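You operate a simulated robot arm through the tools that you are given. There is no shell and no other tool. Be economical: measure what you need, move in short steps, check, and stop when the job is done.

The job below is to be done with a simulated two-armed robot. You get a single attempt, and the scene is never put back.

## Task
Take the brown bag on the top of the shut front drum and put it away on the long bench top. Then close the clips drawer. Then open the right bench drawer, take the grey cloth and leave it in the inside of the right bench drawer and shut the drawer again. Then put one of the pebbles from the long bench top on top of the brown wooden block there. Then fetch the white brush and set it on the shelf under the cleaning table. Then shut the table drawer. Then take the steel measure on the drum bench top and put it away on the front of the table. Do these in the order given. Set down upright: brown bag.

The check looks at the end state, three seconds after you hand in, the way a careful person would. Anything else that was tipped, shoved, dropped, spilled or broken makes it a failure. Flat cloth is picked up by pressing the open fingertips on it (5 to 10 N) and closing them slowly along it; thin cloth reads only 2 to 8 mm in the jaws.

## Robot
Two 7-joint arms with two-finger parallel grippers on one trunk, on a base that drives. Base frame: it is fixed to the floor where the robot stands at the start and does not move with it; the origin is under the middle of the robot, x ahead of it, y to its left, z up. Lengths are in mm, angles in rad, forces in N, time in s.
The left shoulder is at the start at [30, 119, 935], the right one opposite. With the tool pointing down near the work surface each hand reaches from about 260 to 680 mm from the robot's upright axis, wherever it stands, measured 20 degrees to its own side. Places, roughly: brown bag [500, 0, 750]; clips drawer [2900, -2300, 800]; front of the table [-1700, -5400, 800]; grey cloth (11x7x4 cm) [5100, -2300, 900]; inside of the right bench drawer [5200, -3600, 700]; long bench top [5200, -3300, 800]; pebble (3x3x3 cm) [5200, -2900, 900]; right bench drawer [5200, -3600, 700]; shelf under the cleaning table [-400, -5700, 400]; steel measure [-5000, -4000, 750]; table drawer [-400, -5500, 700]; white brush (17x6x9 cm) [-100, -5700, 800]; wooden block [5250, -3250, 750]. Payload 3.43 kg a hand.
The TCP of each hand is the grasp point between the finger pads, 30 mm short of the fingertips. In the tool frame z runs along the fingers and y along their closing line. The gripper opens to 94 mm. The fingers are 28 mm wide and 10 mm thick; the gripper's body (50 by 96 mm) begins 55 mm behind the TCP.
Orientation is that of the tool frame in the base frame, as [roll, pitch, yaw] about the fixed x, y, z axes, in that order (R = Rz(yaw) Ry(pitch) Rx(roll)). With the fingers straight down and closing along the base's y, the tool's x points along the base's -x, its y along +y and its z along -z.

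## Interface
- The arms move only by the tool apply_moves. It takes "left_deltas", "right_deltas" or both (then of equal length, played together; a hand with none holds still); each is one flat list of numbers, 7 for each row, row after row: the shift along the base's x, y, z in units of 40 mm (1.0 is 40 mm), then the turn, a rotation vector about the base's x, y, z in units of 4 degrees (1.0 is 4 degrees), then the opening, from 0 (shut) to 1 (fully open). In form: [x, y, z, rx, ry, rz, jaw, x, y, z, rx, ry, rz, jaw, ...]. A call has 1 to 20 rows; each row shifts and turns the commanded pose from where the row before left it. A call with a number of a shift or a turn outside -1 to 1 is refused whole. Rows are played at 5 a second. More than 50 mm and 0.15 rad between two rows, or a gripper value outside its range, and nothing of the call is played. Where a pose cannot be reached the arm comes as near as it can. A force on the tool above 40 N (or 10 N above the force at the start of the call, whichever is more), or a blocked arm, ends the call early, and 0.2 s more pass. The fingers move at their own pace (about 72 mm/s each) and stop on an object; they squeeze with about 45 N. The grip force told is the motor's: it shows also when the fingers shut on nothing. Time passes only in rows, and 0.2 s behind the last, so rows that do not move let the fingers close. It gives the time, the measured TCP pose, the force on the tool (base axes), the opening and the grip force at its end, in the units of the frame above (readings bear some noise), with the torque about the TCP (base axes, N m) and any sound that the robot's microphone picked up.
- Cameras (640 x 400 px; columns grow to the right, rows downward): "scene" is now at [42.5, 14.1, 1637.5]; the picture's right is [0.19, -0.98, 0.00], its down [-0.79, -0.15, -0.60] and it looks along [0.59, 0.11, -0.80] (base axes); focal length 257 px, centre (320, 200). "left" rides on the left gripper at [76, -14, -102] in its tool frame; the picture's right is [0.18, 0.98, 0.00], its down [-0.75, 0.14, -0.64] and it looks along [-0.63, 0.12, 0.77] (tool axes); focal length 243 px, centre (320, 200). "right" rides on the right gripper at [76, 14, -102] in its tool frame; the picture's right is [-0.18, 0.98, 0.00], its down [-0.75, -0.14, -0.64] and it looks along [-0.63, -0.12, 0.77] (tool axes); focal length 243 px, centre (320, 200). There is no depth. A picture from a camera that has moved, and an enlarged one, comes with that camera's place and axes in the base frame and with its lens.
- grab_frame(camera): a new picture of that camera. It takes no simulated time.
- move_column(by): slides the trunk up (or, below 0, down) by that many mm; the arms and the scene camera ride with it, the base frame stays. It gives what a move gives, with no picture.
- roll_base(legs): drives the robot by 1 to 6 legs, each [ahead, turn to the left] in mm and rad, along the robot's own axes; the way and the turn of a leg run together, so that a leg with both is an arc; at most 1500 mm and 3.142 rad a leg. The arms and the cameras ride along, it lands a little off, and it stops where it bumps. It gives what a move gives.
- aim_head(pan, tilt): turns the head with the scene camera to pan (to the left, within 2.496 rad either way) and tilt (down, from -0.506 to 1.204), counted from straight ahead of the robot. It gives what a move gives.
- close_up(camera, box): a new picture of the part [left, top, right, bottom] of that camera's present view, enlarged. It takes no simulated time.
- job_done(): hands the job in; it is judged then, once.

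Go step by step. Nothing tells you exact positions but the pictures and the camera data: compare them with the known pose of the tool, close in by small moves and look again before you grip or let go. The budget is 207 turns and 202 pictures, counting those below and the enlarged ones. Unless the task says otherwise, let go and move clear before handing in, and close with one line.

The tools are called after "Emit:" by a JSON object that holds its "api" and its "payload". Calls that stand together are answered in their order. apply_moves: Moves the arms, as the interface text tells. Its arguments: {"type":"object","properties":{"left_deltas":{"type":"array","items":{"type":"number"}},"right_deltas":{"type":"array","items":{"type":"number"}}},"required":[]} The other tools are called the same way: move_column (by) slides the trunk up or down; roll_base (legs) drives the base; aim_head (pan, tilt) turns the head that bears the scene camera; grab_frame (camera) takes a picture; close_up (camera, box) takes an enlarged picture of a part of a camera's view; job_done () hands the job in.

At the start:

```text
clock: 0.0
left_ee_pos: [424.3, 215.9, 997.5]
left_tcp_rot: [-3.141, 0.0, -3.14]
left_ft_force: [0.3, -0.4, -0.4]
left_ft_torque: [0.01, 0.0, 0.04]
left_grip_width: 94.1
left_gripper_force: 0.1
right_ee_pos: [351.2, -90.6, 1004.4]
right_tcp_rot: [-3.142, -0.001, -3.141]
right_ft_force: [0.1, -0.5, 0.4]
right_ft_torque: [-0.01, 0.02, 0.01]
right_grip_width: 93.8
right_gripper_force: 0.0
trunk travel left (down, up): [-200.0, 210.0]
robot x, y, heading: [-1.5, -0.2, 0.002]
head pan, tilt: [0.188, 0.93]
```

scene: 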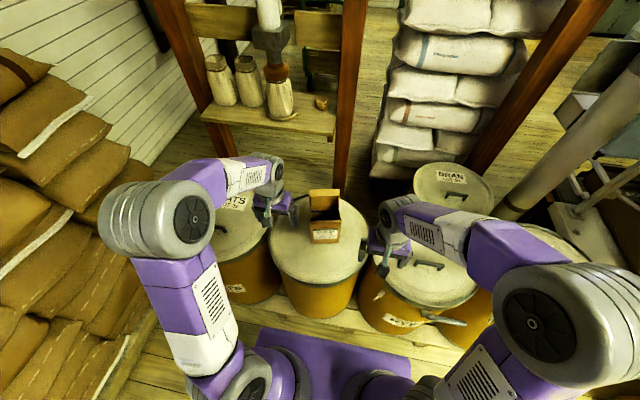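
right: 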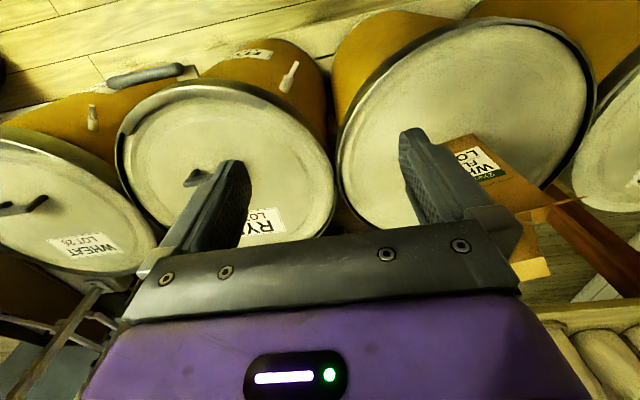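
left: 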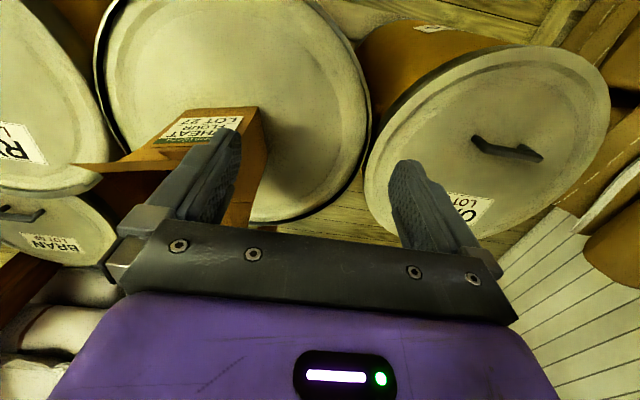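

I see the brown paper bag standing on the centre drum's lid, open at the top. I'll look closer to measure it before approaching.

Emit:
{"api": "close_up", "payload": {"camera": "scene", "box": [240, 160, 400, 260]}}

Emit:
{"api": "aim_head", "payload": {"pan": -0.6, "tilt": 0.3}}

Emit:
{"api": "grab_frame", "payload": {"camera": "scene"}}

```text
4.00 times, centred on (320, 210) of scene
camera zoom: at [42.5, 14.1, 1637.5], right [0.19, -0.98, 0.0], down [-0.79, -0.15, -0.6], along [0.59, 0.11, -0.8], focal length 1029 px, centre (320, 160)
```

zoom: 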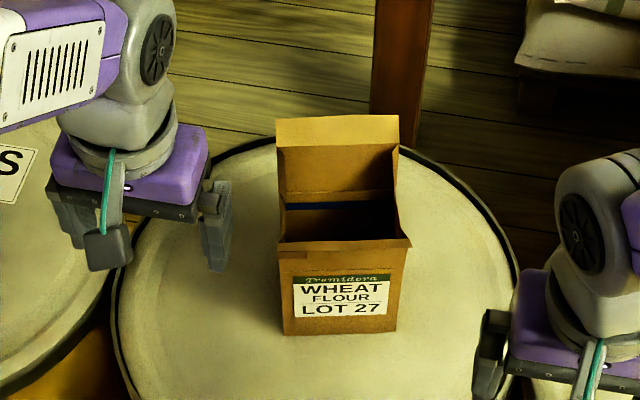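

```text
clock: 1.1
left_ee_pos: [423.7, 215.4, 997.2]
left_tcp_rot: [3.142, 0.001, 3.141]
left_ft_force: [0.0, -0.3, 0.3]
left_ft_torque: [0.01, 0.01, -0.01]
left_grip_width: 94.0
left_gripper_force: 0.1
right_ee_pos: [352.4, -92.5, 1004.5]
right_tcp_rot: [-3.141, -0.001, 3.141]
right_ft_force: [0.2, -0.1, -0.4]
right_ft_torque: [0.0, 0.02, 0.03]
right_grip_width: 93.8
right_gripper_force: 0.1
trunk travel left (down, up): [-200.0, 210.0]
robot x, y, heading: [0.9, -1.1, 0.003]
head pan, tilt: [-0.6, 0.3]
```

```text
197 pictures are left
camera scene: at [47.1, -52.5, 1691.9], right [-0.56, -0.83, 0.0], down [-0.24, 0.17, -0.96], along [0.79, -0.54, -0.3], focal length 257 px, centre (320, 200)
```

scene: 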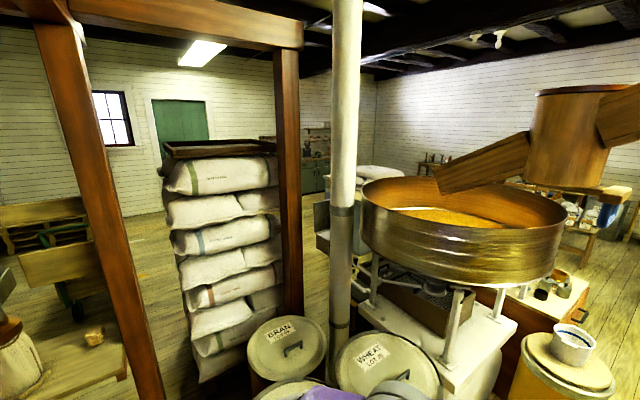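

Emit:
{"api": "close_up", "payload": {"camera": "left", "box": [40, 60, 360, 260]}}

Emit:
{"api": "close_up", "payload": {"camera": "right", "box": [320, 90, 640, 290]}}

```text
2.00 times, centred on (200, 160) of left
camera zoom: at [348.9, 202.3, 1098.9], right [-0.18, 0.98, 0.0], down [0.75, 0.14, 0.64], along [0.63, 0.12, -0.77], focal length 485 px, centre (560, 280)
```

zoom: 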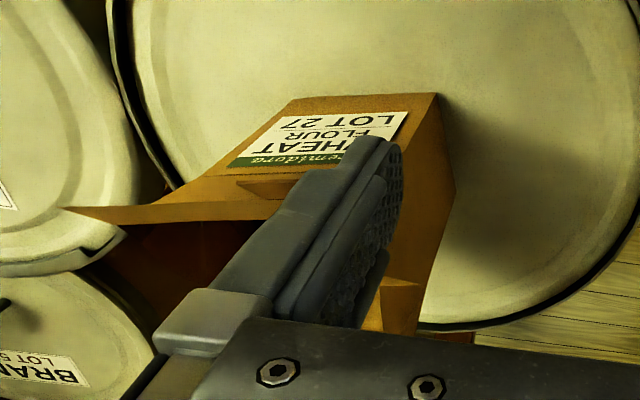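

```text
2.00 times, centred on (480, 190) of right
camera zoom: at [275.8, -76.5, 1106.8], right [0.18, 0.98, 0.0], down [0.75, -0.14, 0.64], along [0.63, -0.12, -0.77], focal length 485 px, centre (0, 220)
```

zoom: 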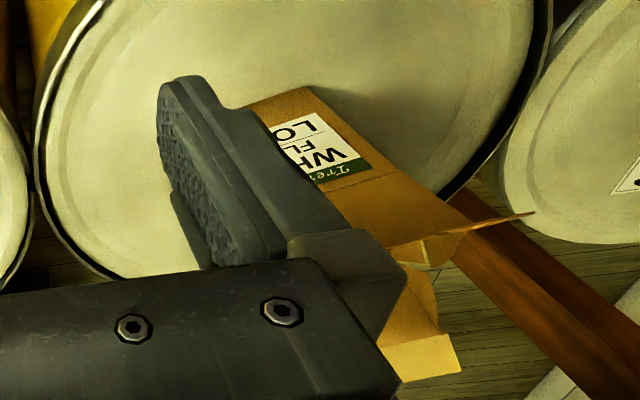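

The bag stands at about (530, 85), lid z≈726, footprint ~112 x 79 mm turned ~0.2 rad, too wide for y closing. I'll bring the left hand around to its left side to view it and pregrasp across the narrow depth.

Emit:
{"api": "apply_moves", "payload": {"left_deltas": [0.1, 0.25, -0.05, -0.973, 0.792, 0.973, 1, 0.1, 0.25, -0.05, -0.973, 0.792, 0.973, 1, 0.1, 0.25, -0.05, -0.973, 0.792, 0.973, 1, 0.1, 0.25, -0.05, -0.973, 0.792, 0.973, 1, 0.1, 0.25, -0.05, -0.973, 0.792, 0.973, 1, 0.1, 0.25, -0.05, -0.973, 0.792, 0.973, 1, 0.1, 0.25, -0.05, -0.973, 0.792, 0.973, 1, 0.1, 0.25, -0.05, -0.973, 0.792, 0.973, 1, 0.1, 0.25, -0.05, -0.973, 0.792, 0.973, 1, 0.1, 0.25, -0.05, -0.973, 0.792, 0.973, 1, 0.1, 0.25, -0.05, -0.973, 0.792, 0.973, 1, 0.1, 0.25, -0.05, -0.973, 0.792, 0.973, 1, 0.1, 0.25, -0.05, -0.973, 0.792, 0.973, 1, 0.1, 0.25, -0.05, -0.973, 0.792, 0.973, 1, 0.1, 0.25, -0.05, -0.973, 0.792, 0.973, 1, 0.1, 0.25, -0.05, -0.973, 0.792, 0.973, 1, 0.1, 0.25, -0.05, -0.973, 0.792, 0.973, 1, 0.1, 0.25, -0.05, -0.973, 0.792, 0.973, 1, 0.1, 0.25, -0.05, -0.973, 0.792, 0.973, 1, 0.1, 0.25, -0.05, -0.973, 0.792, 0.973, 1]}}

Emit:
{"api": "grab_frame", "payload": {"camera": "left"}}

Emit:
{"api": "aim_head", "payload": {"pan": 0.1, "tilt": 0.9}}

Emit:
{"api": "grab_frame", "payload": {"camera": "scene"}}

```text
clock: 5.3
left_ee_pos: [500.9, 414.1, 970.6]
left_tcp_rot: [1.608, -1.553, 0.185]
left_ft_force: [0.1, -1.0, -0.1]
left_ft_torque: [0.01, 0.0, -0.05]
left_grip_width: 94.3
left_gripper_force: 0.1
left hand out of reach, approached as far as the arm can: row 17, 18, 20
right_ee_pos: [352.8, -92.8, 1003.9]
right_tcp_rot: [-3.141, 0.001, -3.14]
right_ft_force: [0.0, -0.9, 0.5]
right_ft_torque: [0.0, 0.0, 0.0]
right_grip_width: 94.1
right_gripper_force: 0.0
trunk travel left (down, up): [-200.0, 210.0]
robot x, y, heading: [-1.4, 2.5, 0.005]
head pan, tilt: [-0.6, 0.3]
```

```text
194 pictures are left
camera left: at [494.7, 518.8, 1045.4], right [-0.96, -0.22, 0.2], down [-0.29, 0.59, -0.75], along [0.04, -0.78, -0.63], focal length 243 px, centre (320, 200)
```

left: 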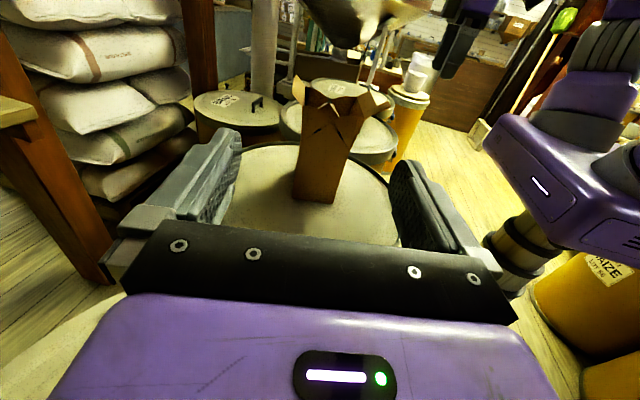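

```text
clock: 6.4
left_ee_pos: [501.8, 413.2, 969.9]
left_tcp_rot: [1.694, -1.555, 0.097]
left_ft_force: [0.3, -0.1, -0.6]
left_ft_torque: [0.01, 0.04, 0.0]
left_grip_width: 93.9
left_gripper_force: 0.0
right_ee_pos: [351.9, -93.0, 1004.7]
right_tcp_rot: [3.141, 0.0, 3.141]
right_ft_force: [0.1, 0.6, -0.6]
right_ft_torque: [-0.02, 0.03, -0.03]
right_grip_width: 94.0
right_gripper_force: 0.0
trunk travel left (down, up): [-200.0, 210.0]
robot x, y, heading: [0.1, 2.2, -0.0]
head pan, tilt: [0.099, 0.901]
```

```text
193 pictures are left
camera scene: at [45.2, 7.6, 1639.8], right [0.1, -1.0, 0.0], down [-0.78, -0.08, -0.62], along [0.62, 0.06, -0.78], focal length 257 px, centre (320, 200)
```

scene: 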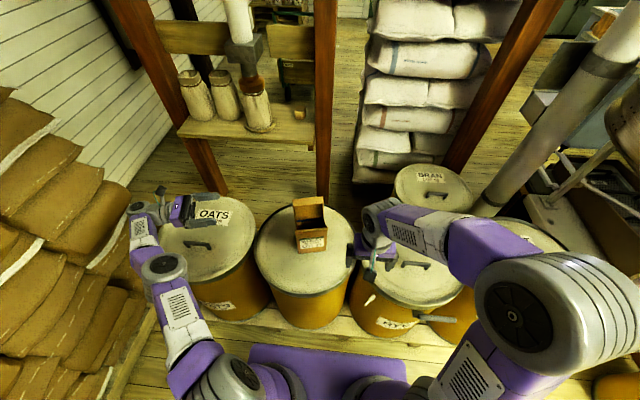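

Emit:
{"api": "close_up", "payload": {"camera": "left", "box": [240, 50, 440, 220]}}

Emit:
{"api": "close_up", "payload": {"camera": "scene", "box": [260, 180, 370, 270]}}

```text
2.35 times, centred on (340, 135) of left
camera zoom: at [495.0, 518.2, 1045.4], right [-0.96, -0.21, 0.2], down [-0.29, 0.59, -0.75], along [0.04, -0.78, -0.63], focal length 571 px, centre (273, 353)
```

zoom: 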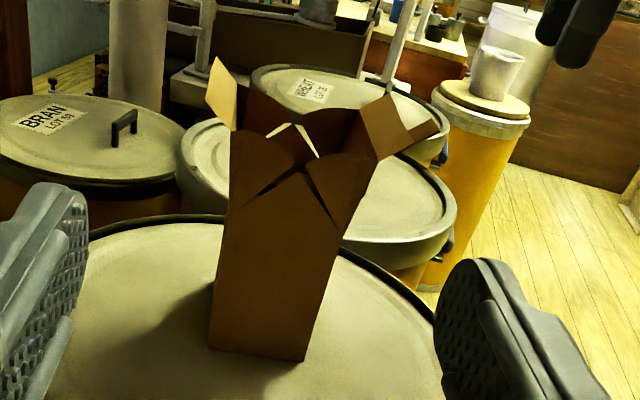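

```text
4.44 times, centred on (315, 225) of scene
camera zoom: at [45.2, 7.6, 1639.8], right [0.1, -1.0, 0.0], down [-0.78, -0.08, -0.62], along [0.62, 0.06, -0.78], focal length 1144 px, centre (342, 89)
```

zoom: 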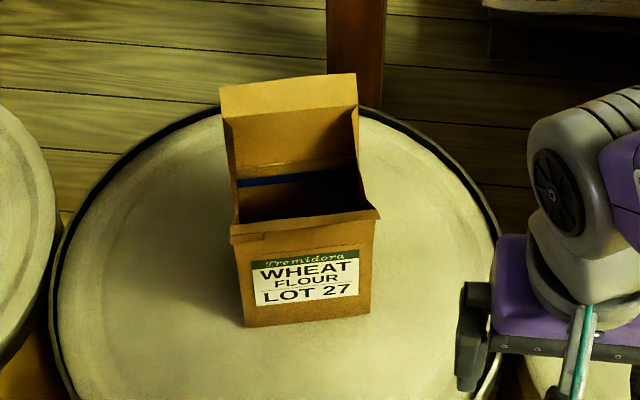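

Emit:
{"api": "apply_moves", "payload": {"left_deltas": [0.08, -0.8, -0.72, 0, 0, 0, 1, 0.08, -0.8, -0.72, 0, 0, 0, 1, 0.08, -0.8, -0.72, 0, 0, 0, 1, 0.08, -0.8, -0.72, 0, 0, 0, 1, 0.08, -0.8, -0.72, 0, 0, 0, 1, 0.08, -0.8, -0.72, 0, 0, 0, 1, 0, 0, 0, 0, 0, 0, 1, 0, 0, 0, 0, 0, 0, 1]}}

Emit:
{"api": "grab_frame", "payload": {"camera": "left"}}

Emit:
{"api": "close_up", "payload": {"camera": "scene", "box": [220, 160, 380, 260]}}

```text
clock: 8.2
left_ee_pos: [521.6, 219.4, 800.5]
left_tcp_rot: [0.995, -1.57, 0.782]
left_ft_force: [-0.2, 0.5, 0.6]
left_ft_torque: [-0.02, -0.01, -0.04]
left_grip_width: 93.9
left_gripper_force: 0.2
right_ee_pos: [351.2, -92.5, 1002.6]
right_tcp_rot: [-3.141, -0.001, -3.141]
right_ft_force: [-0.6, 0.0, -0.5]
right_ft_torque: [-0.04, -0.01, -0.04]
right_grip_width: 93.7
right_gripper_force: 0.1
trunk travel left (down, up): [-200.0, 210.0]
robot x, y, heading: [2.3, 2.9, 0.003]
head pan, tilt: [0.099, 0.901]
```

```text
190 pictures are left
camera left: at [515.8, 323.6, 875.2], right [-0.96, -0.2, 0.18], down [-0.27, 0.6, -0.75], along [0.04, -0.77, -0.63], focal length 243 px, centre (320, 200)
```

left: 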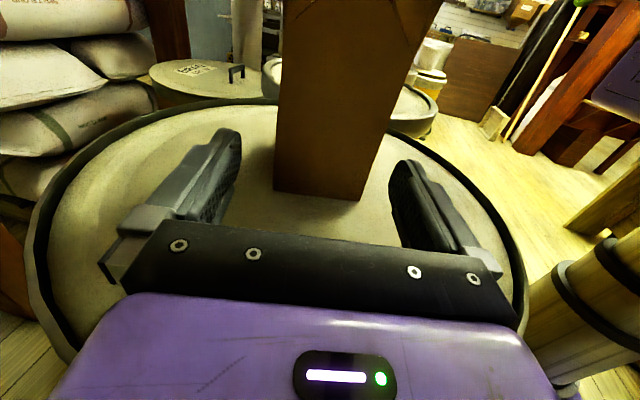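

```text
4.00 times, centred on (300, 210) of scene
camera zoom: at [45.2, 7.6, 1639.7], right [0.1, -1.0, 0.0], down [-0.78, -0.08, -0.62], along [0.62, 0.06, -0.78], focal length 1029 px, centre (400, 160)
```

zoom: 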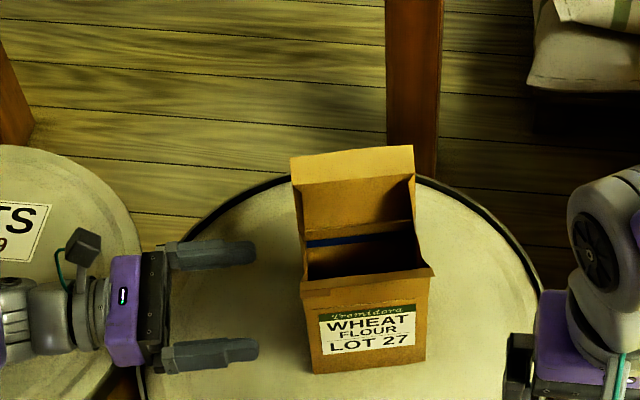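

Emit:
{"api": "apply_moves", "payload": {"left_deltas": [-0.25, 0, -0.12, 0, 0, 0.5, 1, 0.11, -0.5, 0, 0, 0, 0, 1, 0, 0, 0, 0, 0, 0, 1, 0, 0, 0, 0, 0, 0, 1]}}

Emit:
{"api": "close_up", "payload": {"camera": "left", "box": [160, 80, 480, 280]}}

Emit:
{"api": "close_up", "payload": {"camera": "scene", "box": [220, 160, 380, 260]}}

```text
clock: 9.2
left_ee_pos: [516.1, 199.7, 793.7]
left_tcp_rot: [-1.722, -1.571, -2.753]
left_ft_force: [-0.5, -0.9, -0.3]
left_ft_torque: [0.0, -0.01, -0.04]
left_grip_width: 93.9
left_gripper_force: 0.1
right_ee_pos: [351.0, -92.4, 1002.8]
right_tcp_rot: [-3.14, -0.001, -3.142]
right_ft_force: [-0.7, 0.2, -0.2]
right_ft_torque: [0.03, -0.02, 0.01]
right_grip_width: 93.8
right_gripper_force: 0.0
trunk travel left (down, up): [-200.0, 210.0]
robot x, y, heading: [0.8, 0.1, -0.003]
head pan, tilt: [0.099, 0.901]
```

```text
2.00 times, centred on (320, 180) of left
camera zoom: at [506.1, 304.1, 869.8], right [-0.95, -0.23, 0.18], down [-0.29, 0.59, -0.75], along [0.07, -0.77, -0.63], focal length 485 px, centre (320, 240)
```

zoom: 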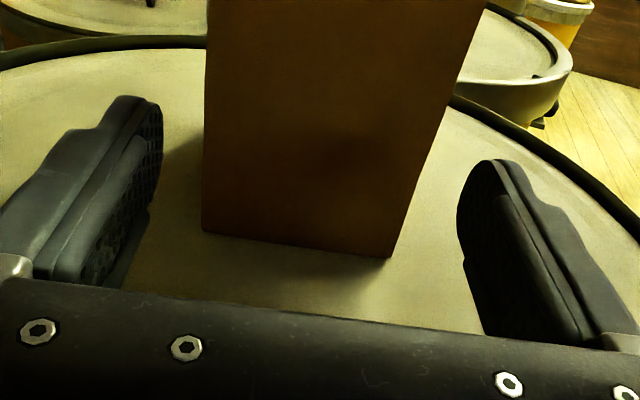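

```text
4.00 times, centred on (300, 210) of scene
camera zoom: at [45.3, 7.5, 1639.7], right [0.1, -1.0, 0.0], down [-0.78, -0.08, -0.62], along [0.62, 0.06, -0.78], focal length 1029 px, centre (400, 160)
```

zoom: 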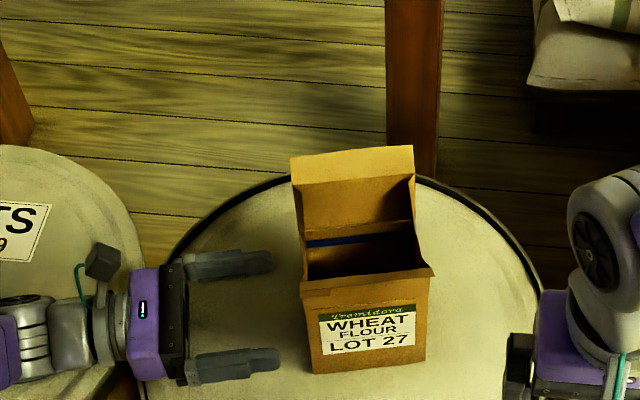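

Emit:
{"api": "apply_moves", "payload": {"left_deltas": [0.12, -0.485, 0, 0, 0, 0, 1, 0.12, -0.485, 0, 0, 0, 0, 1, 0.12, -0.485, 0, 0, 0, 0, 1, 0.12, -0.485, 0, 0, 0, 0, 1, 0, 0, 0, 0, 0, 0, 1]}}

Emit:
{"api": "close_up", "payload": {"camera": "left", "box": [160, 80, 480, 280]}}

Emit:
{"api": "close_up", "payload": {"camera": "scene", "box": [220, 160, 380, 260]}}

```text
clock: 10.4
left_ee_pos: [535.6, 123.2, 795.0]
left_tcp_rot: [0.856, -1.569, 0.955]
left_ft_force: [0.0, 0.6, -0.4]
left_ft_torque: [0.02, -0.01, 0.01]
left_grip_width: 94.0
left_gripper_force: 0.0
right_ee_pos: [351.1, -92.0, 1002.8]
right_tcp_rot: [3.141, -0.002, 3.141]
right_ft_force: [-0.1, -0.1, 0.2]
right_ft_torque: [-0.01, 0.01, -0.01]
right_grip_width: 93.9
right_gripper_force: 0.0
trunk travel left (down, up): [-200.0, 210.0]
robot x, y, heading: [0.5, 0.7, 0.0]
head pan, tilt: [0.099, 0.901]
```

```text
2.00 times, centred on (320, 180) of left
camera zoom: at [524.8, 226.9, 869.6], right [-0.95, -0.23, 0.18], down [-0.29, 0.59, -0.75], along [0.07, -0.77, -0.63], focal length 485 px, centre (320, 240)
```

zoom: 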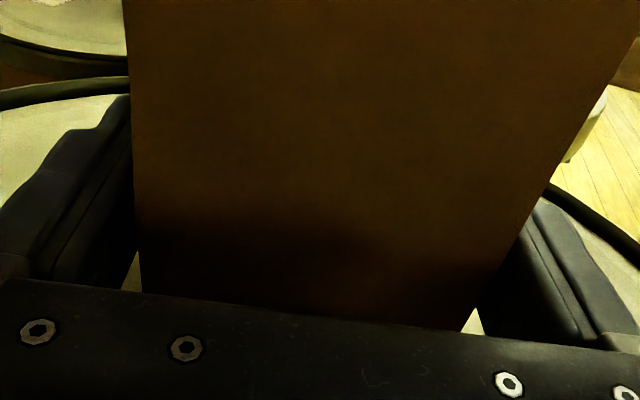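

```text
4.00 times, centred on (300, 210) of scene
camera zoom: at [45.1, 7.9, 1639.7], right [0.1, -0.99, 0.0], down [-0.78, -0.08, -0.62], along [0.62, 0.06, -0.78], focal length 1029 px, centre (400, 160)
```

zoom: 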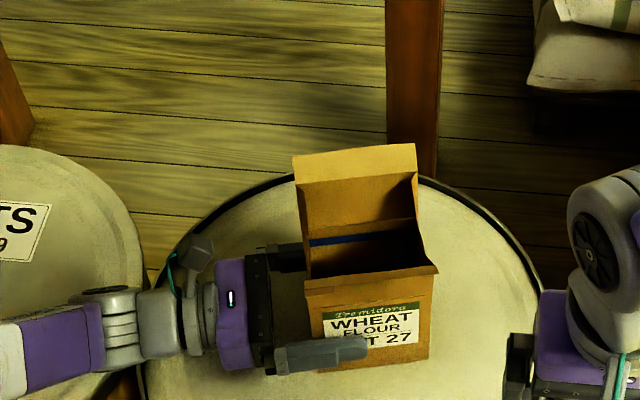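

Fingers straddle the bag; closing now.

Emit:
{"api": "apply_moves", "payload": {"left_deltas": [0, 0, 0, 0, 0, 0, 0.5, 0, 0, 0, 0, 0, 0, 0, 0, 0, 0, 0, 0, 0, 0, 0, 0, 0, 0, 0, 0, 0]}}

Emit:
{"api": "close_up", "payload": {"camera": "scene", "box": [220, 160, 380, 260]}}

```text
clock: 11.4
left_ee_pos: [534.5, 123.0, 794.6]
left_tcp_rot: [-2.099, -1.57, -2.375]
left_ft_force: [-0.3, 0.5, -0.2]
left_ft_torque: [-0.01, 0.01, -0.03]
left_grip_width: 89.1
left_gripper_force: 44.9
right_ee_pos: [351.5, -91.5, 1003.3]
right_tcp_rot: [3.14, 0.0, -3.141]
right_ft_force: [0.1, 0.0, 0.7]
right_ft_torque: [-0.02, 0.01, 0.02]
right_grip_width: 94.2
right_gripper_force: 0.1
trunk travel left (down, up): [-200.0, 210.0]
robot x, y, heading: [-3.4, -0.4, -0.0]
head pan, tilt: [0.099, 0.901]
```

```text
4.00 times, centred on (300, 210) of scene
camera zoom: at [45.1, 7.7, 1639.7], right [0.1, -1.0, 0.0], down [-0.78, -0.08, -0.62], along [0.62, 0.06, -0.78], focal length 1029 px, centre (400, 160)
```

zoom: 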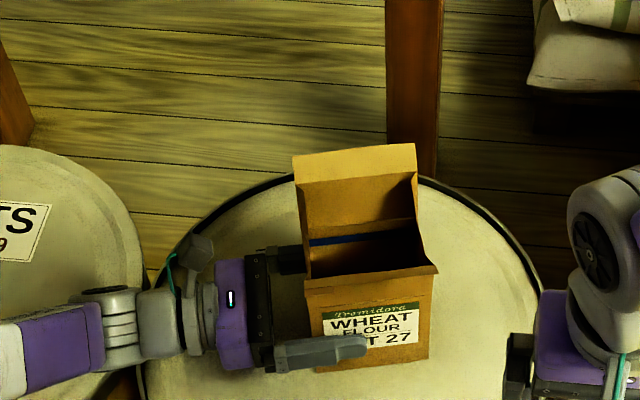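

Emit:
{"api": "apply_moves", "payload": {"left_deltas": [0, 0, 0.3, 0, 0, 0, 0, 0, 0, 0.5, 0, 0, 0, 0, 0, 0, 0.8, 0, 0, 0, 0, 0, 0, 0.8, 0, 0, 0, 0, 0, 0, 0.8, 0, 0, 0, 0, 0, 0, 0, 0, 0, 0, 0]}}

Emit:
{"api": "grab_frame", "payload": {"camera": "scene"}}

```text
clock: 12.8
left_ee_pos: [534.0, 123.9, 921.1]
left_tcp_rot: [1.33, -1.568, 0.48]
left_ft_force: [1.1, 0.4, -0.4]
left_ft_torque: [-0.02, -0.03, 0.01]
left_grip_width: 88.8
left_gripper_force: 44.7
right_ee_pos: [352.0, -92.0, 1005.0]
right_tcp_rot: [-3.141, 0.0, -3.141]
right_ft_force: [-0.5, -0.5, -0.4]
right_ft_torque: [0.0, -0.02, 0.0]
right_grip_width: 94.0
right_gripper_force: 0.1
trunk travel left (down, up): [-200.0, 210.0]
robot x, y, heading: [-0.4, -1.6, 0.003]
head pan, tilt: [0.099, 0.901]
```

```text
183 pictures are left
camera scene: at [45.4, 7.9, 1639.7], right [0.1, -1.0, 0.0], down [-0.78, -0.08, -0.62], along [0.62, 0.06, -0.78], focal length 257 px, centre (320, 200)
```

scene: 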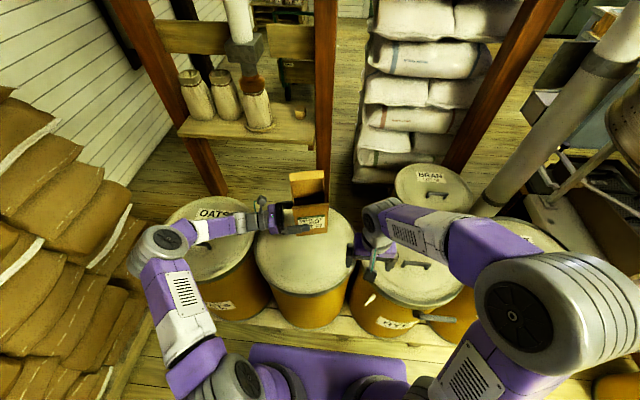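

Bag is held. I'll tuck it nearer and survey the room before driving.

Emit:
{"api": "apply_moves", "payload": {"left_deltas": [-0.6, 0.2, 0.3, 0, 0, 0, 0, -0.6, 0.2, 0.3, 0, 0, 0, 0, -0.6, 0.2, 0.3, 0, 0, 0, 0, -0.6, 0.2, 0.3, 0, 0, 0, 0, -0.6, 0.2, 0.3, 0, 0, 0, 0], "right_deltas": [0, -0.5, 0, 0, 0, 0, 1, 0, -0.5, 0, 0, 0, 0, 1, 0, -0.5, 0, 0, 0, 0, 1, 0, -0.5, 0, 0, 0, 0, 1, 0, -0.5, 0, 0, 0, 0, 1]}}

Emit:
{"api": "aim_head", "payload": {"pan": -1.3, "tilt": 0.35}}

Emit:
{"api": "grab_frame", "payload": {"camera": "scene"}}

Emit:
{"api": "aim_head", "payload": {"pan": -2.4, "tilt": 0.35}}

Emit:
{"api": "grab_frame", "payload": {"camera": "scene"}}

Emit:
{"api": "aim_head", "payload": {"pan": 2.3, "tilt": 0.35}}

Emit:
{"api": "grab_frame", "payload": {"camera": "scene"}}

```text
clock: 14.0
left_ee_pos: [413.5, 163.1, 983.0]
left_tcp_rot: [1.543, -1.57, 0.265]
left_ft_force: [-1.6, 0.1, 0.2]
left_ft_torque: [-0.01, 0.02, 0.01]
left_grip_width: 89.1
left_gripper_force: 45.1
right_ee_pos: [352.2, -193.1, 1004.1]
right_tcp_rot: [3.14, 0.001, -3.141]
right_ft_force: [0.1, -0.1, 0.0]
right_ft_torque: [0.01, 0.02, -0.01]
right_grip_width: 94.1
right_gripper_force: 0.0
trunk travel left (down, up): [-200.0, 210.0]
robot x, y, heading: [-0.7, 1.2, -0.001]
head pan, tilt: [0.099, 0.901]
```

```text
clock: 15.5
left_ee_pos: [414.6, 163.7, 982.7]
left_tcp_rot: [1.015, -1.571, 0.794]
left_ft_force: [0.5, 0.2, -0.1]
left_ft_torque: [0.01, 0.0, 0.0]
left_grip_width: 89.0
left_gripper_force: 45.8
right_ee_pos: [352.6, -191.9, 1004.9]
right_tcp_rot: [3.141, 0.0, -3.141]
right_ft_force: [0.3, -0.7, -0.5]
right_ft_torque: [0.0, -0.01, 0.02]
right_grip_width: 94.2
right_gripper_force: 0.1
trunk travel left (down, up): [-200.0, 210.0]
robot x, y, heading: [1.8, 1.3, -0.002]
head pan, tilt: [-1.3, 0.351]
```

```text
182 pictures are left
camera scene: at [-5.0, -89.5, 1687.2], right [-0.96, -0.27, 0.0], down [-0.09, 0.33, -0.94], along [0.25, -0.9, -0.34], focal length 257 px, centre (320, 200)
```

scene: 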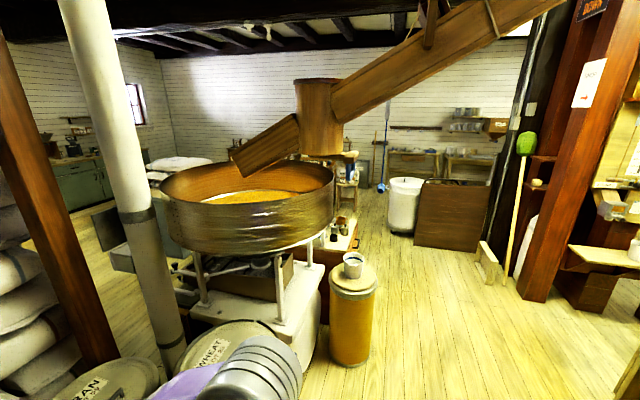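

```text
clock: 16.9
left_ee_pos: [414.4, 163.9, 982.9]
left_tcp_rot: [1.029, -1.57, 0.78]
left_ft_force: [0.7, 0.1, -0.3]
left_ft_torque: [0.03, 0.03, -0.01]
left_grip_width: 88.9
left_gripper_force: 44.9
right_ee_pos: [352.6, -191.4, 1004.5]
right_tcp_rot: [-3.141, -0.002, 3.141]
right_ft_force: [-0.5, 0.4, -0.3]
right_ft_torque: [0.01, 0.01, 0.01]
right_grip_width: 93.9
right_gripper_force: 0.1
trunk travel left (down, up): [-200.0, 210.0]
robot x, y, heading: [2.8, -2.4, -0.002]
head pan, tilt: [-2.4, 0.351]
```

```text
181 pictures are left
camera scene: at [-98.6, -62.8, 1687.3], right [-0.68, 0.74, 0.0], down [0.25, 0.23, -0.94], along [-0.69, -0.64, -0.34], focal length 257 px, centre (320, 200)
```

scene: 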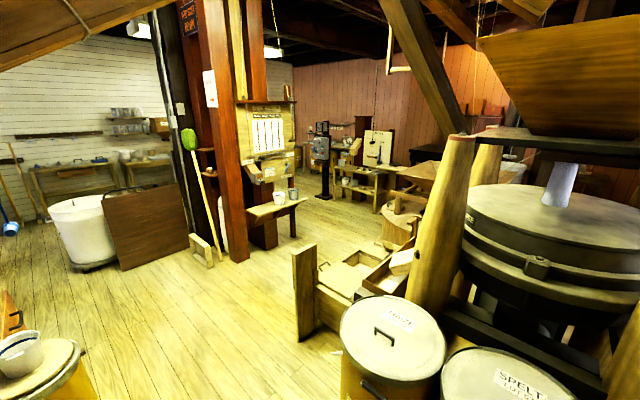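

```text
clock: 20.6
left_ee_pos: [414.5, 164.6, 981.5]
left_tcp_rot: [-2.133, -1.571, -2.343]
left_ft_force: [-0.3, -0.1, -0.6]
left_ft_torque: [-0.02, 0.0, 0.01]
left_grip_width: 89.2
left_gripper_force: 45.0
right_ee_pos: [352.2, -190.8, 1004.2]
right_tcp_rot: [-3.141, 0.001, 3.142]
right_ft_force: [-0.2, 0.6, -0.1]
right_ft_torque: [0.0, 0.02, 0.0]
right_grip_width: 94.2
right_gripper_force: 0.0
trunk travel left (down, up): [-200.0, 210.0]
robot x, y, heading: [0.2, -1.8, 0.002]
head pan, tilt: [2.3, 0.351]
```

```text
180 pictures are left
camera scene: at [-92.0, 69.6, 1687.3], right [0.75, 0.67, 0.0], down [0.23, -0.26, -0.94], along [-0.63, 0.7, -0.34], focal length 257 px, centre (320, 200)
```

scene: 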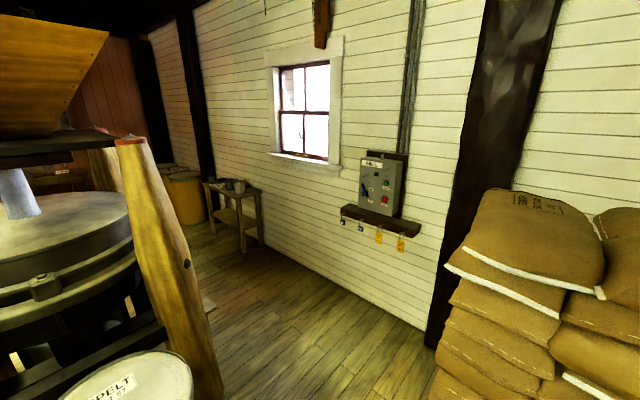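

The exit is to the right between the cup drum (~(140,-1450)) and the toll-bench post (~(-1150,-1200)). I'll turn right and drive through with the head looking ahead.

Emit:
{"api": "roll_base", "payload": {"legs": [[0, -1.95], [700, 0]]}}

Emit:
{"api": "aim_head", "payload": {"pan": 0.3, "tilt": 0.4}}

Emit:
{"api": "grab_frame", "payload": {"camera": "scene"}}

```text
clock: 29.0
left_ee_pos: [-230.3, -1101.4, 982.6]
left_tcp_rot: [1.33, -1.568, -1.444]
left_ft_force: [0.3, 0.3, 0.3]
left_ft_torque: [0.01, -0.03, 0.0]
left_grip_width: 89.3
left_gripper_force: 44.9
right_ee_pos: [-542.3, -922.1, 1004.0]
right_tcp_rot: [3.141, 0.0, 1.219]
right_ft_force: [-0.1, -0.5, -0.7]
right_ft_torque: [-0.01, 0.01, -0.01]
right_grip_width: 94.1
right_gripper_force: 0.1
trunk travel left (down, up): [-200.0, 210.0]
robot x, y, heading: [-239.6, -653.8, -1.923]
head pan, tilt: [2.3, 0.351]
```

```text
clock: 31.0
left_ee_pos: [-231.2, -1101.8, 982.0]
left_tcp_rot: [1.063, -1.57, -1.176]
left_ft_force: [-0.4, -0.2, -1.1]
left_ft_torque: [-0.02, -0.02, 0.0]
left_grip_width: 89.0
left_gripper_force: 44.7
right_ee_pos: [-543.0, -921.2, 1003.8]
right_tcp_rot: [-3.141, 0.002, 1.217]
right_ft_force: [0.6, 0.0, 0.3]
right_ft_torque: [0.0, 0.02, 0.02]
right_grip_width: 94.0
right_gripper_force: 0.0
trunk travel left (down, up): [-200.0, 210.0]
robot x, y, heading: [-241.1, -659.4, -1.922]
head pan, tilt: [0.3, 0.4]
```

```text
179 pictures are left
camera scene: at [-235.5, -720.4, 1682.7], right [-1.0, 0.05, 0.0], down [0.02, 0.39, -0.92], along [-0.05, -0.92, -0.39], focal length 257 px, centre (320, 200)
```

scene: 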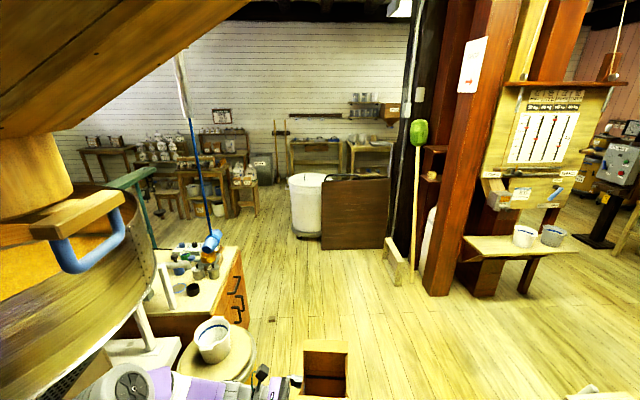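

Emit:
{"api": "roll_base", "payload": {"legs": [[800, 0], [0, 0.352], [1200, 0]]}}

Emit:
{"api": "aim_head", "payload": {"pan": 1.2, "tilt": 0.35}}

Emit:
{"api": "grab_frame", "payload": {"camera": "scene"}}

```text
clock: 42.0
left_ee_pos: [-368.0, -3018.6, 982.3]
left_tcp_rot: [1.337, -1.571, -1.109]
left_ft_force: [0.5, -0.4, 0.2]
left_ft_torque: [0.0, 0.0, 0.0]
left_grip_width: 89.0
left_gripper_force: 45.3
right_ee_pos: [-722.2, -2954.0, 1004.4]
right_tcp_rot: [-3.141, -0.001, 1.558]
right_ft_force: [-0.3, 0.5, 0.5]
right_ft_torque: [0.01, -0.01, 0.02]
right_grip_width: 93.9
right_gripper_force: 0.1
trunk travel left (down, up): [-200.0, 210.0]
robot x, y, heading: [-527.2, -2601.6, -1.58]
head pan, tilt: [0.3, 0.4]
```

```text
clock: 43.2
left_ee_pos: [-368.6, -3019.4, 982.8]
left_tcp_rot: [-1.931, -1.571, 2.157]
left_ft_force: [0.2, 0.4, -0.8]
left_ft_torque: [0.0, 0.0, -0.03]
left_grip_width: 89.0
left_gripper_force: 45.3
right_ee_pos: [-722.5, -2954.9, 1004.7]
right_tcp_rot: [-3.141, 0.002, 1.559]
right_ft_force: [-0.3, 0.6, -0.1]
right_ft_torque: [0.0, 0.01, -0.02]
right_grip_width: 93.9
right_gripper_force: 0.0
trunk travel left (down, up): [-200.0, 210.0]
robot x, y, heading: [-528.4, -2603.9, -1.581]
head pan, tilt: [1.201, 0.351]
```

```text
178 pictures are left
camera scene: at [-440.7, -2608.1, 1687.3], right [-0.37, -0.93, 0.0], down [-0.32, 0.13, -0.94], along [0.87, -0.35, -0.34], focal length 257 px, centre (320, 200)
```

scene: 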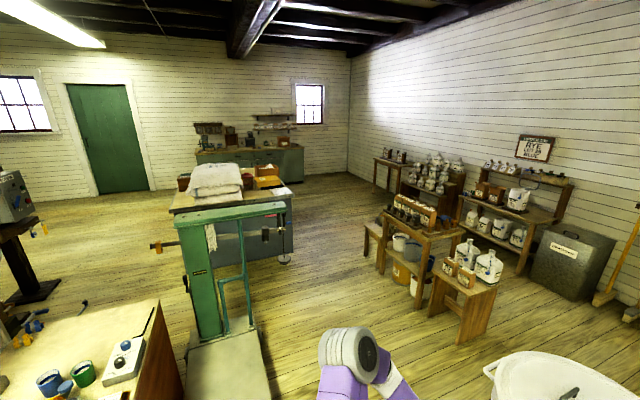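

Long green bench is at the far wall. Driving east via the corridor between the scale and tub, then between the sack table and the stools.

Emit:
{"api": "roll_base", "payload": {"legs": [[0, 1.035], [1430, 0]]}}

Emit:
{"api": "aim_head", "payload": {"pan": 0.3, "tilt": 0.4}}

Emit:
{"api": "grab_frame", "payload": {"camera": "scene"}}

```text
clock: 53.0
left_ee_pos: [1128.1, -3482.0, 983.0]
left_tcp_rot: [-1.806, -1.57, 3.041]
left_ft_force: [-0.1, 0.1, -0.9]
left_ft_torque: [0.01, -0.01, 0.0]
left_grip_width: 89.1
left_gripper_force: 44.8
right_ee_pos: [883.9, -3746.6, 1004.2]
right_tcp_rot: [-3.141, 0.0, 2.566]
right_ft_force: [1.3, 0.0, -0.2]
right_ft_torque: [0.0, 0.05, 0.01]
right_grip_width: 94.0
right_gripper_force: 0.0
trunk travel left (down, up): [-200.0, 210.0]
robot x, y, heading: [692.0, -3393.1, -0.576]
head pan, tilt: [1.201, 0.351]
```

```text
clock: 54.2
left_ee_pos: [1127.8, -3480.8, 982.4]
left_tcp_rot: [1.201, -1.57, 0.03]
left_ft_force: [0.0, -0.5, -1.0]
left_ft_torque: [0.0, 0.03, 0.02]
left_grip_width: 89.2
left_gripper_force: 44.8
right_ee_pos: [882.8, -3746.3, 1003.0]
right_tcp_rot: [3.14, 0.001, 2.566]
right_ft_force: [-0.1, -0.8, -0.7]
right_ft_torque: [-0.01, 0.0, -0.03]
right_grip_width: 94.2
right_gripper_force: 0.1
trunk travel left (down, up): [-200.0, 210.0]
robot x, y, heading: [688.5, -3391.1, -0.576]
head pan, tilt: [0.3, 0.4]
```

```text
177 pictures are left
camera scene: at [755.2, -3402.2, 1682.7], right [-0.27, -0.96, 0.0], down [-0.37, 0.11, -0.92], along [0.89, -0.25, -0.39], focal length 257 px, centre (320, 200)
```

scene: 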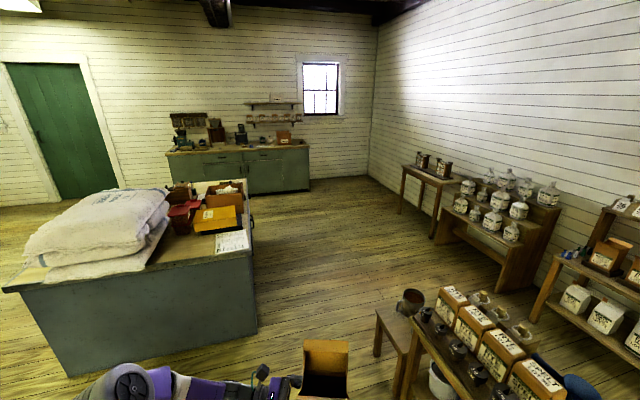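

Emit:
{"api": "roll_base", "payload": {"legs": [[0, 0.36], [1500, 0], [900, 0.2]]}}

Emit:
{"api": "aim_head", "payload": {"pan": 0.1, "tilt": 0.4}}

Emit:
{"api": "grab_frame", "payload": {"camera": "scene"}}

Emit:
{"api": "aim_head", "payload": {"pan": 1.9, "tilt": 0.4}}

Emit:
{"api": "grab_frame", "payload": {"camera": "scene"}}

```text
clock: 67.2
left_ee_pos: [3487.4, -3670.8, 980.8]
left_tcp_rot: [1.431, -1.569, 0.352]
left_ft_force: [0.0, -0.6, -0.3]
left_ft_torque: [0.04, 0.02, -0.03]
left_grip_width: 89.1
left_gripper_force: 44.6
right_ee_pos: [3417.6, -4024.5, 1003.7]
right_tcp_rot: [-3.141, 0.0, 3.12]
right_ft_force: [0.7, -0.1, -0.8]
right_ft_torque: [0.0, 0.03, 0.0]
right_grip_width: 94.0
right_gripper_force: 0.0
trunk travel left (down, up): [-200.0, 210.0]
robot x, y, heading: [3067.4, -3821.1, -0.024]
head pan, tilt: [0.3, 0.4]
```

```text
clock: 67.9
left_ee_pos: [3486.0, -3669.1, 982.3]
left_tcp_rot: [1.298, -1.57, 0.487]
left_ft_force: [0.1, -0.2, 0.2]
left_ft_torque: [0.01, -0.01, 0.02]
left_grip_width: 89.3
left_gripper_force: 45.5
right_ee_pos: [3417.9, -4024.6, 1005.3]
right_tcp_rot: [-3.142, 0.0, 3.119]
right_ft_force: [-0.5, -0.3, -0.2]
right_ft_torque: [0.04, 0.01, 0.04]
right_grip_width: 93.9
right_gripper_force: 0.0
trunk travel left (down, up): [-200.0, 210.0]
robot x, y, heading: [3067.7, -3822.8, -0.024]
head pan, tilt: [0.099, 0.4]
```

```text
176 pictures are left
camera scene: at [3131.3, -3817.1, 1682.7], right [0.08, -1.0, 0.0], down [-0.39, -0.03, -0.92], along [0.92, 0.07, -0.39], focal length 257 px, centre (320, 200)
```

scene: 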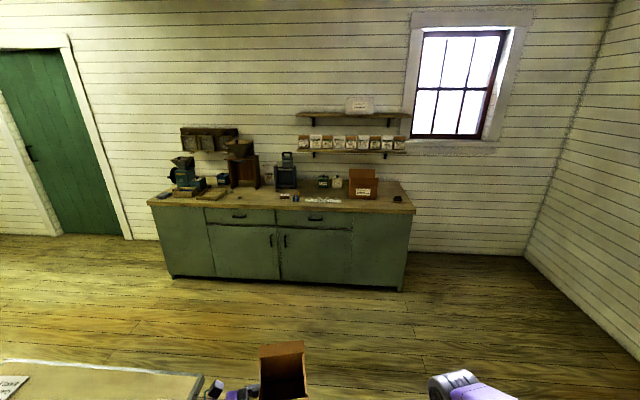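

```text
clock: 69.7
left_ee_pos: [3486.7, -3671.4, 983.2]
left_tcp_rot: [1.285, -1.57, 0.5]
left_ft_force: [-0.8, -0.5, -0.6]
left_ft_torque: [0.01, 0.01, -0.03]
left_grip_width: 89.1
left_gripper_force: 45.6
right_ee_pos: [3416.6, -4024.4, 1003.6]
right_tcp_rot: [3.141, 0.0, 3.119]
right_ft_force: [0.2, -0.4, 0.2]
right_ft_torque: [-0.02, 0.01, 0.01]
right_grip_width: 93.8
right_gripper_force: 0.1
trunk travel left (down, up): [-200.0, 210.0]
robot x, y, heading: [3064.7, -3821.6, -0.02]
head pan, tilt: [1.901, 0.4]
```

```text
175 pictures are left
camera scene: at [3011.0, -3735.9, 1682.7], right [0.95, 0.3, 0.0], down [0.12, -0.37, -0.92], along [-0.28, 0.88, -0.39], focal length 257 px, centre (320, 200)
```

scene: 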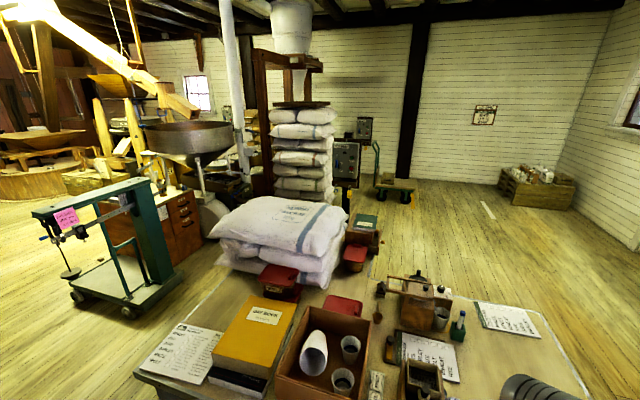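

Emit:
{"api": "aim_head", "payload": {"pan": 0.15, "tilt": 0.4}}

Emit:
{"api": "close_up", "payload": {"camera": "scene", "box": [150, 130, 330, 240]}}

Emit:
{"api": "close_up", "payload": {"camera": "scene", "box": [290, 130, 450, 230]}}

```text
clock: 71.5
left_ee_pos: [3487.1, -3670.3, 983.2]
left_tcp_rot: [1.275, -1.571, 0.512]
left_ft_force: [0.1, -0.2, -0.9]
left_ft_torque: [0.04, 0.0, -0.04]
left_grip_width: 88.9
left_gripper_force: 45.1
right_ee_pos: [3416.9, -4024.4, 1003.9]
right_tcp_rot: [3.141, 0.0, 3.118]
right_ft_force: [-0.5, 0.3, 0.7]
right_ft_torque: [-0.04, 0.02, -0.02]
right_grip_width: 94.0
right_gripper_force: 0.1
trunk travel left (down, up): [-200.0, 210.0]
robot x, y, heading: [3065.5, -3828.5, -0.02]
head pan, tilt: [0.15, 0.4]
```

```text
3.56 times, centred on (240, 185) of scene
camera zoom: at [3130.8, -3812.4, 1682.7], right [0.13, -0.99, 0.0], down [-0.39, -0.05, -0.92], along [0.91, 0.12, -0.39], focal length 915 px, centre (604, 253)
```

zoom: 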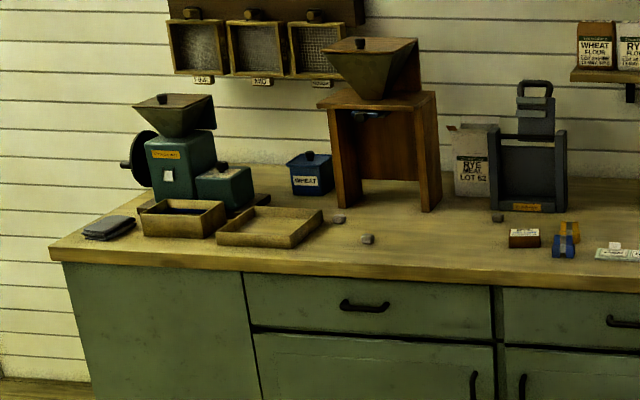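

```text
4.00 times, centred on (370, 180) of scene
camera zoom: at [3130.8, -3812.4, 1682.7], right [0.13, -0.99, 0.0], down [-0.39, -0.05, -0.92], along [0.91, 0.12, -0.39], focal length 1029 px, centre (120, 280)
```

zoom: 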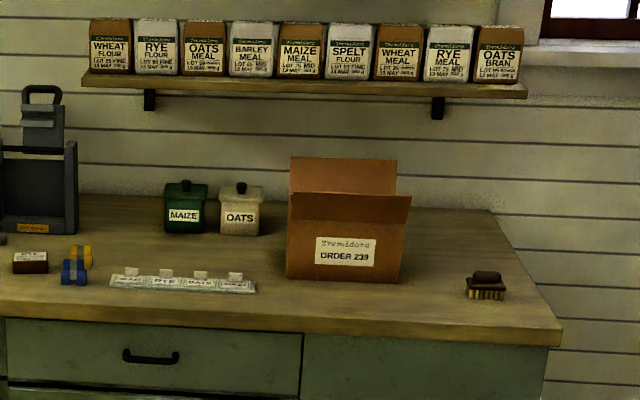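

Bench top is seen: cloth at left end, pebbles near y≈-2900, free front space right of the cards near (5140,-4060). Driving closer.

Emit:
{"api": "roll_base", "payload": {"legs": [[0, -0.25], [1150, 0], [0, 0.27]]}}

Emit:
{"api": "aim_head", "payload": {"pan": 0.0, "tilt": 0.6}}

Emit:
{"api": "grab_frame", "payload": {"camera": "scene"}}

```text
clock: 79.2
left_ee_pos: [4606.3, -3982.6, 982.7]
left_tcp_rot: [-2.58, -1.569, -1.9]
left_ft_force: [0.2, 0.6, -0.5]
left_ft_torque: [0.01, 0.03, -0.02]
left_grip_width: 88.9
left_gripper_force: 45.0
right_ee_pos: [4542.4, -4337.2, 1003.9]
right_tcp_rot: [3.141, 0.001, 3.136]
right_ft_force: [0.1, 0.7, -0.7]
right_ft_torque: [-0.01, 0.01, -0.02]
right_grip_width: 94.0
right_gripper_force: 0.0
trunk travel left (down, up): [-200.0, 210.0]
robot x, y, heading: [4189.3, -4138.9, -0.003]
head pan, tilt: [0.15, 0.4]
```

```text
clock: 79.9
left_ee_pos: [4605.1, -3982.4, 982.6]
left_tcp_rot: [1.704, -1.57, 0.102]
left_ft_force: [-0.1, -0.1, -0.6]
left_ft_torque: [-0.01, 0.02, -0.03]
left_grip_width: 89.0
left_gripper_force: 44.7
right_ee_pos: [4541.5, -4338.2, 1003.2]
right_tcp_rot: [3.141, 0.001, 3.136]
right_ft_force: [-0.2, 0.2, -0.5]
right_ft_torque: [0.0, 0.02, -0.06]
right_grip_width: 93.9
right_gripper_force: 0.1
trunk travel left (down, up): [-200.0, 210.0]
robot x, y, heading: [4190.7, -4144.8, -0.003]
head pan, tilt: [0.0, 0.6]
```

```text
172 pictures are left
camera scene: at [4249.2, -4144.4, 1664.6], right [-0.01, -1.0, 0.0], down [-0.56, 0.0, -0.83], along [0.83, 0.0, -0.56], focal length 257 px, centre (320, 200)
```

scene: 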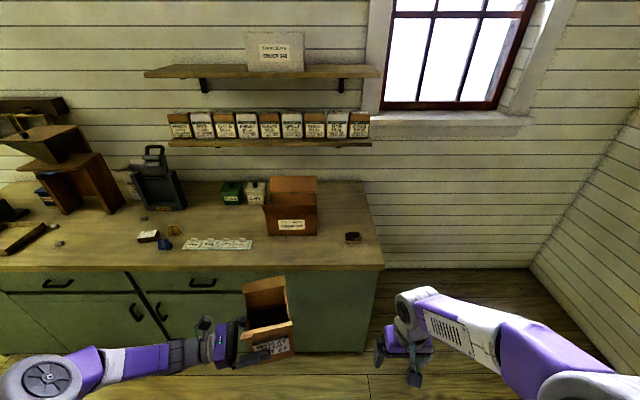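

Emit:
{"api": "roll_base", "payload": {"legs": [[330, 0]]}}

Emit:
{"api": "aim_head", "payload": {"pan": 0.0, "tilt": 0.85}}

Emit:
{"api": "grab_frame", "payload": {"camera": "scene"}}

```text
clock: 82.1
left_ee_pos: [4937.6, -3985.5, 983.5]
left_tcp_rot: [-1.395, -1.571, -3.086]
left_ft_force: [0.8, -0.2, -0.2]
left_ft_torque: [0.02, 0.02, -0.03]
left_grip_width: 89.2
left_gripper_force: 45.1
right_ee_pos: [4873.2, -4341.8, 1003.2]
right_tcp_rot: [3.141, 0.0, 3.133]
right_ft_force: [0.4, 0.8, -0.4]
right_ft_torque: [-0.02, 0.01, -0.03]
right_grip_width: 94.1
right_gripper_force: 0.0
trunk travel left (down, up): [-200.0, 210.0]
robot x, y, heading: [4524.1, -4147.0, -0.009]
head pan, tilt: [0.0, 0.6]
```

```text
clock: 82.9
left_ee_pos: [4937.7, -3986.3, 983.2]
left_tcp_rot: [-0.866, -1.57, 2.666]
left_ft_force: [0.2, -0.4, -0.4]
left_ft_torque: [0.01, 0.02, -0.05]
left_grip_width: 89.4
left_gripper_force: 44.9
right_ee_pos: [4872.3, -4342.5, 1003.0]
right_tcp_rot: [3.14, -0.001, 3.134]
right_ft_force: [0.4, -0.1, 0.3]
right_ft_torque: [-0.01, 0.03, 0.01]
right_grip_width: 94.3
right_gripper_force: 0.1
trunk travel left (down, up): [-200.0, 210.0]
robot x, y, heading: [4518.9, -4146.3, -0.007]
head pan, tilt: [0.0, 0.85]
```

```text
171 pictures are left
camera scene: at [4569.7, -4146.9, 1643.7], right [-0.01, -1.0, 0.0], down [-0.75, 0.01, -0.66], along [0.66, -0.01, -0.75], focal length 257 px, centre (320, 200)
```

scene: 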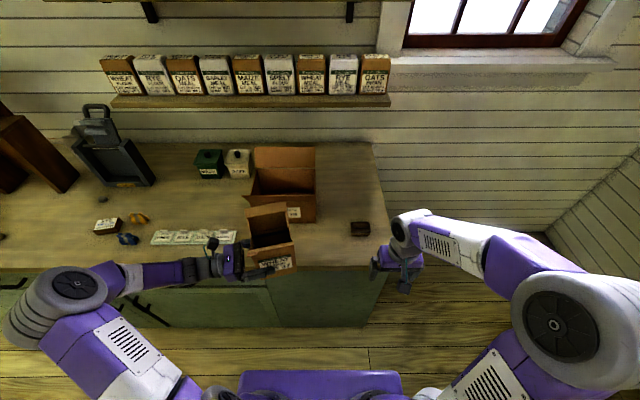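

Emit:
{"api": "apply_moves", "payload": {"left_deltas": [0.73, -0.28, 0, 0, 0, 0, 0, 0.73, -0.28, 0, 0, 0, 0, 0, 0.73, -0.28, 0, 0, 0, 0, 0, 0.73, -0.28, 0, 0, 0, 0, 0, 0, 0, -0.5, 0, 0, 0, 0, 0, 0, -0.4, 0, 0, 0, 0, 0, 0, 0, 0, 0, 0, 0]}}

Emit:
{"api": "close_up", "payload": {"camera": "scene", "box": [200, 140, 400, 290]}}

Emit:
{"api": "grab_frame", "payload": {"camera": "left"}}

```text
clock: 84.5
left_ee_pos: [5055.4, -4030.7, 946.7]
left_tcp_rot: [-1.801, -1.57, -2.677]
left_ft_force: [-0.6, 0.2, -0.3]
left_ft_torque: [0.01, 0.01, 0.01]
left_grip_width: 89.1
left_gripper_force: 45.3
right_ee_pos: [4871.7, -4342.8, 1003.6]
right_tcp_rot: [-3.141, -0.001, 3.133]
right_ft_force: [-0.5, 0.4, -0.3]
right_ft_torque: [0.03, 0.01, 0.04]
right_grip_width: 94.0
right_gripper_force: 0.0
trunk travel left (down, up): [-200.0, 210.0]
robot x, y, heading: [4519.2, -4144.6, -0.009]
head pan, tilt: [0.0, 0.85]
```

```text
2.67 times, centred on (300, 215) of scene
camera zoom: at [4569.5, -4146.9, 1643.6], right [-0.01, -1.0, 0.0], down [-0.75, 0.01, -0.66], along [0.66, -0.01, -0.75], focal length 686 px, centre (373, 160)
```

zoom: 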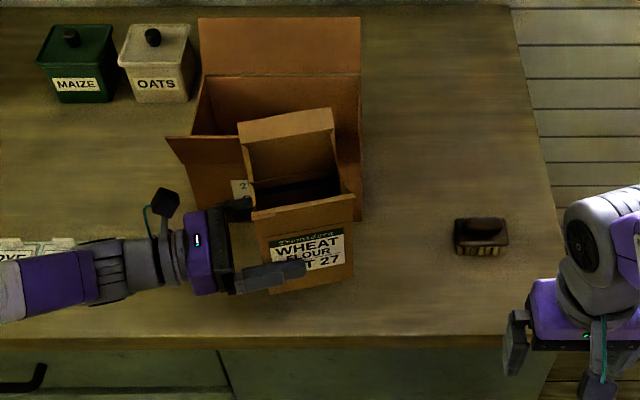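

```text
169 pictures are left
camera left: at [5045.9, -3926.7, 1021.8], right [-0.96, -0.22, 0.18], down [-0.28, 0.59, -0.75], along [0.06, -0.77, -0.63], focal length 243 px, centre (320, 200)
```

left: 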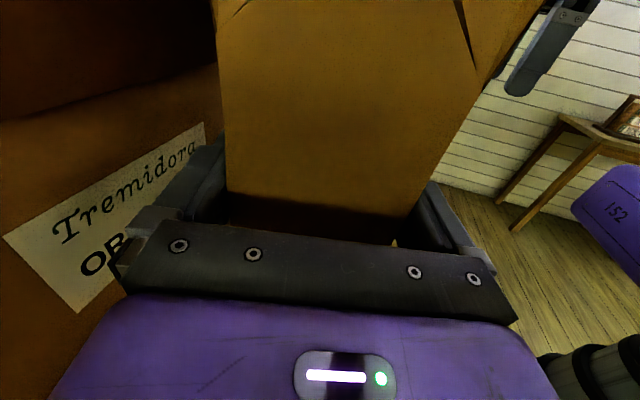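

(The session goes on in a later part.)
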